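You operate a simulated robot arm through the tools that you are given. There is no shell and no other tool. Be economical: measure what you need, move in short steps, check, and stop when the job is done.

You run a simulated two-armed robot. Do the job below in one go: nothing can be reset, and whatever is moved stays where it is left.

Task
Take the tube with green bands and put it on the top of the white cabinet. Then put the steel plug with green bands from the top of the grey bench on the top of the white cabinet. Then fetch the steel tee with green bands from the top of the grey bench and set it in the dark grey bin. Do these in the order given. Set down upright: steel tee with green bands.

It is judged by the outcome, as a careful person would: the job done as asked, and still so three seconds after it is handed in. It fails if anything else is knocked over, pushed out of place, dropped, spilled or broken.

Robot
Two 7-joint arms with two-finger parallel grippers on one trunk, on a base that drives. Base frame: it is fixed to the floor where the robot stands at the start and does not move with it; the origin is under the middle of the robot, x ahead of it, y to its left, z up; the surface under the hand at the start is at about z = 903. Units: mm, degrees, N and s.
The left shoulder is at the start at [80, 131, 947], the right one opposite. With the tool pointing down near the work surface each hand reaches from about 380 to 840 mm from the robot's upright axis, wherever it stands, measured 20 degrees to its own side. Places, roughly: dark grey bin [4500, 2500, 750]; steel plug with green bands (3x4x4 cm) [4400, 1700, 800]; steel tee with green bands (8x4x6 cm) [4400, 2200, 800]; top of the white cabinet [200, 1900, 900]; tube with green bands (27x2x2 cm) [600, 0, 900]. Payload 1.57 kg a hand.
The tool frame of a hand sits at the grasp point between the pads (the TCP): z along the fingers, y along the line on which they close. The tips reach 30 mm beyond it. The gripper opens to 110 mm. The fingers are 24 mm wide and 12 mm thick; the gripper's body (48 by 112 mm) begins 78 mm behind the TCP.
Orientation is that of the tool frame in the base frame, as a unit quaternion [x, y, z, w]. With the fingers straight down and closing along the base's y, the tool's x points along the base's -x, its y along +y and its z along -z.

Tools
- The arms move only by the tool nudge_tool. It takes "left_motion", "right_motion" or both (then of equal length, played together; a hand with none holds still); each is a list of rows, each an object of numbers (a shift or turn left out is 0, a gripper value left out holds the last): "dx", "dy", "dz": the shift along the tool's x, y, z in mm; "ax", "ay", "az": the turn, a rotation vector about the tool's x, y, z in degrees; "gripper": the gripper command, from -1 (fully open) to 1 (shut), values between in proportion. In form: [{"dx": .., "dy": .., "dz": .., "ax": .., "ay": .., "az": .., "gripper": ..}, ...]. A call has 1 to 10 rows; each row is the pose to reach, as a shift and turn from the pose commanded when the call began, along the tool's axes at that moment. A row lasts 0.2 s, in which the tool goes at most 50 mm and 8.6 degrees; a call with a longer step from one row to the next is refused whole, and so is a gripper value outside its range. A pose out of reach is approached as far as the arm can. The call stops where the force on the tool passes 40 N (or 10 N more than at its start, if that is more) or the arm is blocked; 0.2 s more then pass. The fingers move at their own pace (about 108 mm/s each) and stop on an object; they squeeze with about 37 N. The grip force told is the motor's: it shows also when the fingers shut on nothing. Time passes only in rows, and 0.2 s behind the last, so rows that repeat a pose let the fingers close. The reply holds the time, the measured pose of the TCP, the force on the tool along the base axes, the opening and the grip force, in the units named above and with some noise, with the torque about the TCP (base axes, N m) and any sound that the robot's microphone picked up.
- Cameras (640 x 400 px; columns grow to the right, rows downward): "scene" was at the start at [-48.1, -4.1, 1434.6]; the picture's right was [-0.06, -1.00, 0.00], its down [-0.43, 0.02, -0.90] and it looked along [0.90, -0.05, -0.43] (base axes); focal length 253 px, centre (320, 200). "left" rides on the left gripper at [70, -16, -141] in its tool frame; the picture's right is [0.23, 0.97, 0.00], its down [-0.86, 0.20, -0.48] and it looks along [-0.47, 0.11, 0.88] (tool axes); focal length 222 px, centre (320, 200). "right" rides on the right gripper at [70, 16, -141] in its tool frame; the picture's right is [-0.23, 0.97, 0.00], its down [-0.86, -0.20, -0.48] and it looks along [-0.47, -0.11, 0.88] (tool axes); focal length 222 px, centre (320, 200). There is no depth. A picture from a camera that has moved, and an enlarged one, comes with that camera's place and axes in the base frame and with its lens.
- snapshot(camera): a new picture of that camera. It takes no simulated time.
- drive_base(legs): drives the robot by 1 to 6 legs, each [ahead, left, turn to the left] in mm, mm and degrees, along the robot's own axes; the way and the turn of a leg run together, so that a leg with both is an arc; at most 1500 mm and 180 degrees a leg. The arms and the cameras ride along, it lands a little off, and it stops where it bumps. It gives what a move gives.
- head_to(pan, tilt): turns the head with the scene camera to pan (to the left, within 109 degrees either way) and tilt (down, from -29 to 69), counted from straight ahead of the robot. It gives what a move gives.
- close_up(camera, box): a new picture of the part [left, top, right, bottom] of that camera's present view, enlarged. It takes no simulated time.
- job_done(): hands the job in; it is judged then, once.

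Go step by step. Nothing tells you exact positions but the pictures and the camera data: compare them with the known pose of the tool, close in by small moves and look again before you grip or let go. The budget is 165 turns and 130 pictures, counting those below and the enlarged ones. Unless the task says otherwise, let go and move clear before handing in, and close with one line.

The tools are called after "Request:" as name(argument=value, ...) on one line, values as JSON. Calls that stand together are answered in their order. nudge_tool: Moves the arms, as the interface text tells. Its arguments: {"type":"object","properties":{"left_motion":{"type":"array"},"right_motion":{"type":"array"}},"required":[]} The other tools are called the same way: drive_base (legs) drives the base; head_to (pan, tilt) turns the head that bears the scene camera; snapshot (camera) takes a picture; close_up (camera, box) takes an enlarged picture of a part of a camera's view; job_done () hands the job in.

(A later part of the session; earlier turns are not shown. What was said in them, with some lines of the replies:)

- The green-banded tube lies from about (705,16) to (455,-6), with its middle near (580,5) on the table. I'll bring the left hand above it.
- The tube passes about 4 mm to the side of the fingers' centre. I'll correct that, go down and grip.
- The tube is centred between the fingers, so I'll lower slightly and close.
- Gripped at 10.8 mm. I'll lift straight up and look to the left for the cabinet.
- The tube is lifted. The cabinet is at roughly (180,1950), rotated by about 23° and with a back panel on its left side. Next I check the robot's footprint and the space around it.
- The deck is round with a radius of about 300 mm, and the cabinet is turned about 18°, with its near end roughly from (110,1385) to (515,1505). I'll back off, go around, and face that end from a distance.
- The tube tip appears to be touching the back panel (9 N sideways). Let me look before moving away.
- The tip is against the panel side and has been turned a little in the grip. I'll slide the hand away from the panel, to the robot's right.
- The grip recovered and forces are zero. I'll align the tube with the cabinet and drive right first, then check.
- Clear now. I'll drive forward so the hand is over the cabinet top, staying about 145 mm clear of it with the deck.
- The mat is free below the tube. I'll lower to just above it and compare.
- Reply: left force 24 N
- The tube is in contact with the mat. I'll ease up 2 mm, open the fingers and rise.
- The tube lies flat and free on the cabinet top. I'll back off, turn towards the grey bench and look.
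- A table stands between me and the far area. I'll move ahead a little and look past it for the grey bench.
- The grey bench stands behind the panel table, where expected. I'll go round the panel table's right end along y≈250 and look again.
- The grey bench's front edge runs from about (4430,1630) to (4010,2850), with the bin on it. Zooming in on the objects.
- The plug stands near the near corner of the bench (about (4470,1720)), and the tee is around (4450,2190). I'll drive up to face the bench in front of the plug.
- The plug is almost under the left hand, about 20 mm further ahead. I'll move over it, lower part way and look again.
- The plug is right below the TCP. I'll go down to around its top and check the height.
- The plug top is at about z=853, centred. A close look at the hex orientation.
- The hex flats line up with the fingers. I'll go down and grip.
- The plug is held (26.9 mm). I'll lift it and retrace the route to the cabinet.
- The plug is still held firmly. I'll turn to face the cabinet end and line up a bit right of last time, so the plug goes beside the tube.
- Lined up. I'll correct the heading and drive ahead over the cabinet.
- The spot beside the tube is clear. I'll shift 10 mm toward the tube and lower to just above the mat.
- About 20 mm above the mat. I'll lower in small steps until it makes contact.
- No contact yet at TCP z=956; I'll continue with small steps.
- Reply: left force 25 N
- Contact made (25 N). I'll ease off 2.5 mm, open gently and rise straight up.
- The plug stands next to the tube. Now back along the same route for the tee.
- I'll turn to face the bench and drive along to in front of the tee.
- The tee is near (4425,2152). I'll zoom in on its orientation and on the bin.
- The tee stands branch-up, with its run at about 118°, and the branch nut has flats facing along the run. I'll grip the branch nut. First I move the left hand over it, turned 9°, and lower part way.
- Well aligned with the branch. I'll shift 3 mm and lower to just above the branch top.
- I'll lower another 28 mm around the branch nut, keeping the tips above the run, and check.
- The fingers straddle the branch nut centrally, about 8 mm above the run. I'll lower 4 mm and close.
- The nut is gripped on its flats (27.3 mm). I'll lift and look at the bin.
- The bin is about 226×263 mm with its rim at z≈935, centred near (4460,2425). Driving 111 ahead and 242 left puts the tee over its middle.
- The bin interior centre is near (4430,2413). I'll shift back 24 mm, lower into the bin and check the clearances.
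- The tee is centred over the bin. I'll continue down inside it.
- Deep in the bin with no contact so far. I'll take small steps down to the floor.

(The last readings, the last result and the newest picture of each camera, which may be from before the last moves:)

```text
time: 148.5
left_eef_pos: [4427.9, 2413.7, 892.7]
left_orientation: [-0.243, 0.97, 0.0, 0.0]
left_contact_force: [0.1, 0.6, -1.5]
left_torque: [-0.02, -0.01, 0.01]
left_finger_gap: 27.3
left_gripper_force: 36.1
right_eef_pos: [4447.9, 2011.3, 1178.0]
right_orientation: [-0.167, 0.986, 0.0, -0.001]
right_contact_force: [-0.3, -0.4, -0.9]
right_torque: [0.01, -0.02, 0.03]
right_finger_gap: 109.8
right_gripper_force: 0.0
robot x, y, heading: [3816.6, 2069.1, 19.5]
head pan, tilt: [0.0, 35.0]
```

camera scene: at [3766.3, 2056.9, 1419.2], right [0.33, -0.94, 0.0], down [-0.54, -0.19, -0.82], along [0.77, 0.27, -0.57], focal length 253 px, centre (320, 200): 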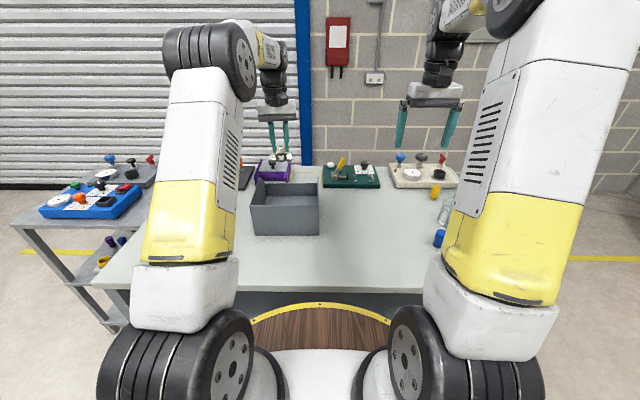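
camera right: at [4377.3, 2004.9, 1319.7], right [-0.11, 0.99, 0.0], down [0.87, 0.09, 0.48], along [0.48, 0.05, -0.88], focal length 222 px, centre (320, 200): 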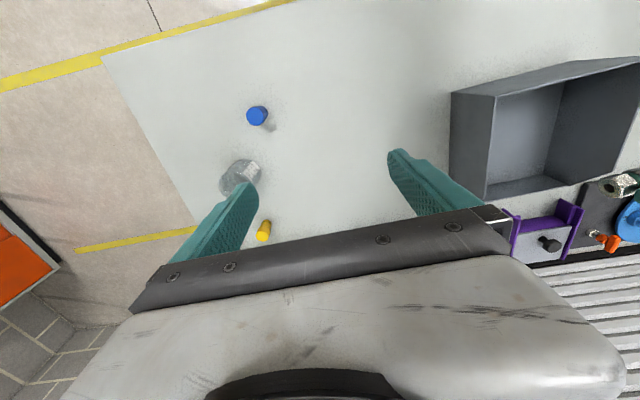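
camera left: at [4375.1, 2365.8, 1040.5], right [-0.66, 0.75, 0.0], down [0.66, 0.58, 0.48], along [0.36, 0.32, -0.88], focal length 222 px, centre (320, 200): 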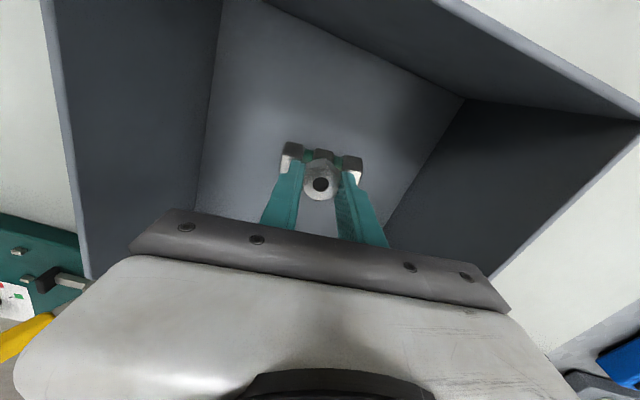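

Still free; a few more millimetres.

Request:
nudge_tool(left_motion=[{"dz": 2}, {"dz": 4}, {"dz": 6}, {"dz": 6}])

```text
time: 149.5
left_eef_pos: [4430.5, 2412.4, 887.1]
left_orientation: [-0.243, 0.97, 0.0, 0.0]
left_contact_force: [-0.2, -0.1, -1.4]
left_torque: [0.02, -0.03, -0.01]
left_finger_gap: 27.2
left_gripper_force: 36.9
right_eef_pos: [4447.2, 2011.1, 1177.9]
right_orientation: [-0.167, 0.986, 0.0, 0.0]
right_contact_force: [0.5, -0.1, -0.2]
right_torque: [-0.06, 0.02, 0.02]
right_finger_gap: 109.7
right_gripper_force: 0.1
robot x, y, heading: [3812.0, 2073.7, 19.2]
head pan, tilt: [0.0, 35.0]
```

Request:
nudge_tool(left_motion=[{"dz": 2}, {"dz": 3}, {"dz": 4}, {"dz": 4}])

```text
time: 150.5
left_eef_pos: [4429.0, 2414.5, 885.0]
left_orientation: [-0.243, 0.97, -0.001, 0.001]
left_contact_force: [-0.3, -2.2, 25.5]
left_torque: [-0.07, 0.13, -0.02]
left_finger_gap: 27.6
left_gripper_force: 37.1
right_eef_pos: [4447.6, 2011.6, 1177.8]
right_orientation: [-0.168, 0.986, 0.0, 0.002]
right_contact_force: [0.5, -0.1, 1.0]
right_torque: [0.0, -0.01, -0.03]
right_finger_gap: 109.4
right_gripper_force: 0.1
robot x, y, heading: [3814.2, 2071.2, 19.2]
head pan, tilt: [0.0, 35.0]
```

The tee rests on the bin floor (25 N). I'll ease up 2 mm, open gently and rise straight.

Request:
nudge_tool(left_motion=[{"dz": -2}, {"dz": -2, "gripper": 0.45}, {"dz": -2, "gripper": 0.3}, {"dz": -2}, {"dz": -2}, {"dz": -40}, {"dz": -85}, {"dz": -130}, {"dz": -175}, {"dz": -220}])

Request:
snapshot(camera="left")

Request:
snapshot(camera="scene")

```text
time: 152.7
left_eef_pos: [4430.8, 2413.1, 1104.8]
left_orientation: [-0.243, 0.97, 0.0, -0.001]
left_contact_force: [0.3, 0.0, 0.5]
left_torque: [-0.01, 0.01, 0.01]
left_finger_gap: 38.4
left_gripper_force: 0.0
right_eef_pos: [4447.9, 2011.9, 1176.9]
right_orientation: [-0.167, 0.986, -0.001, 0.001]
right_contact_force: [0.1, 0.0, -0.5]
right_torque: [0.01, 0.01, 0.0]
right_finger_gap: 110.1
right_gripper_force: 0.1
robot x, y, heading: [3814.8, 2073.7, 19.2]
head pan, tilt: [0.0, 35.0]
```

```text
56 pictures are left
camera left: at [4376.9, 2366.4, 1246.7], right [-0.66, 0.75, 0.0], down [0.66, 0.58, 0.48], along [0.36, 0.32, -0.88], focal length 222 px, centre (320, 200)
```

left: 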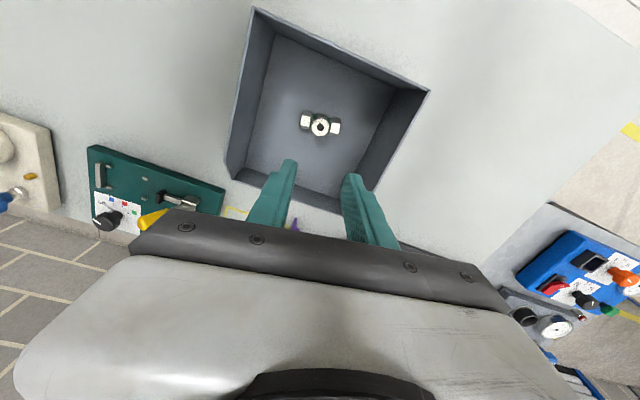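

```text
55 pictures are left
camera scene: at [3766.4, 2057.0, 1419.2], right [0.33, -0.94, 0.0], down [-0.54, -0.19, -0.82], along [0.77, 0.27, -0.57], focal length 253 px, centre (320, 200)
```

scene: 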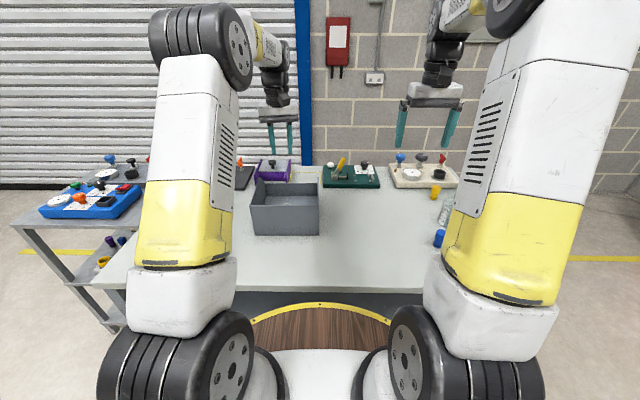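

The tee stands upright in the bin, the hand is clear, and the other objects on the bench are undisturbed. I'll hand the job in.

Request:
job_done()

```text
The job is handed in.
```

The tube and then the plug are on top of the white cabinet, and the tee stands upright in the dark grey bin. While I was turning toward the cabinet, the tube tip touched its back panel with about 9 N; I saw nothing shifted and no damage.
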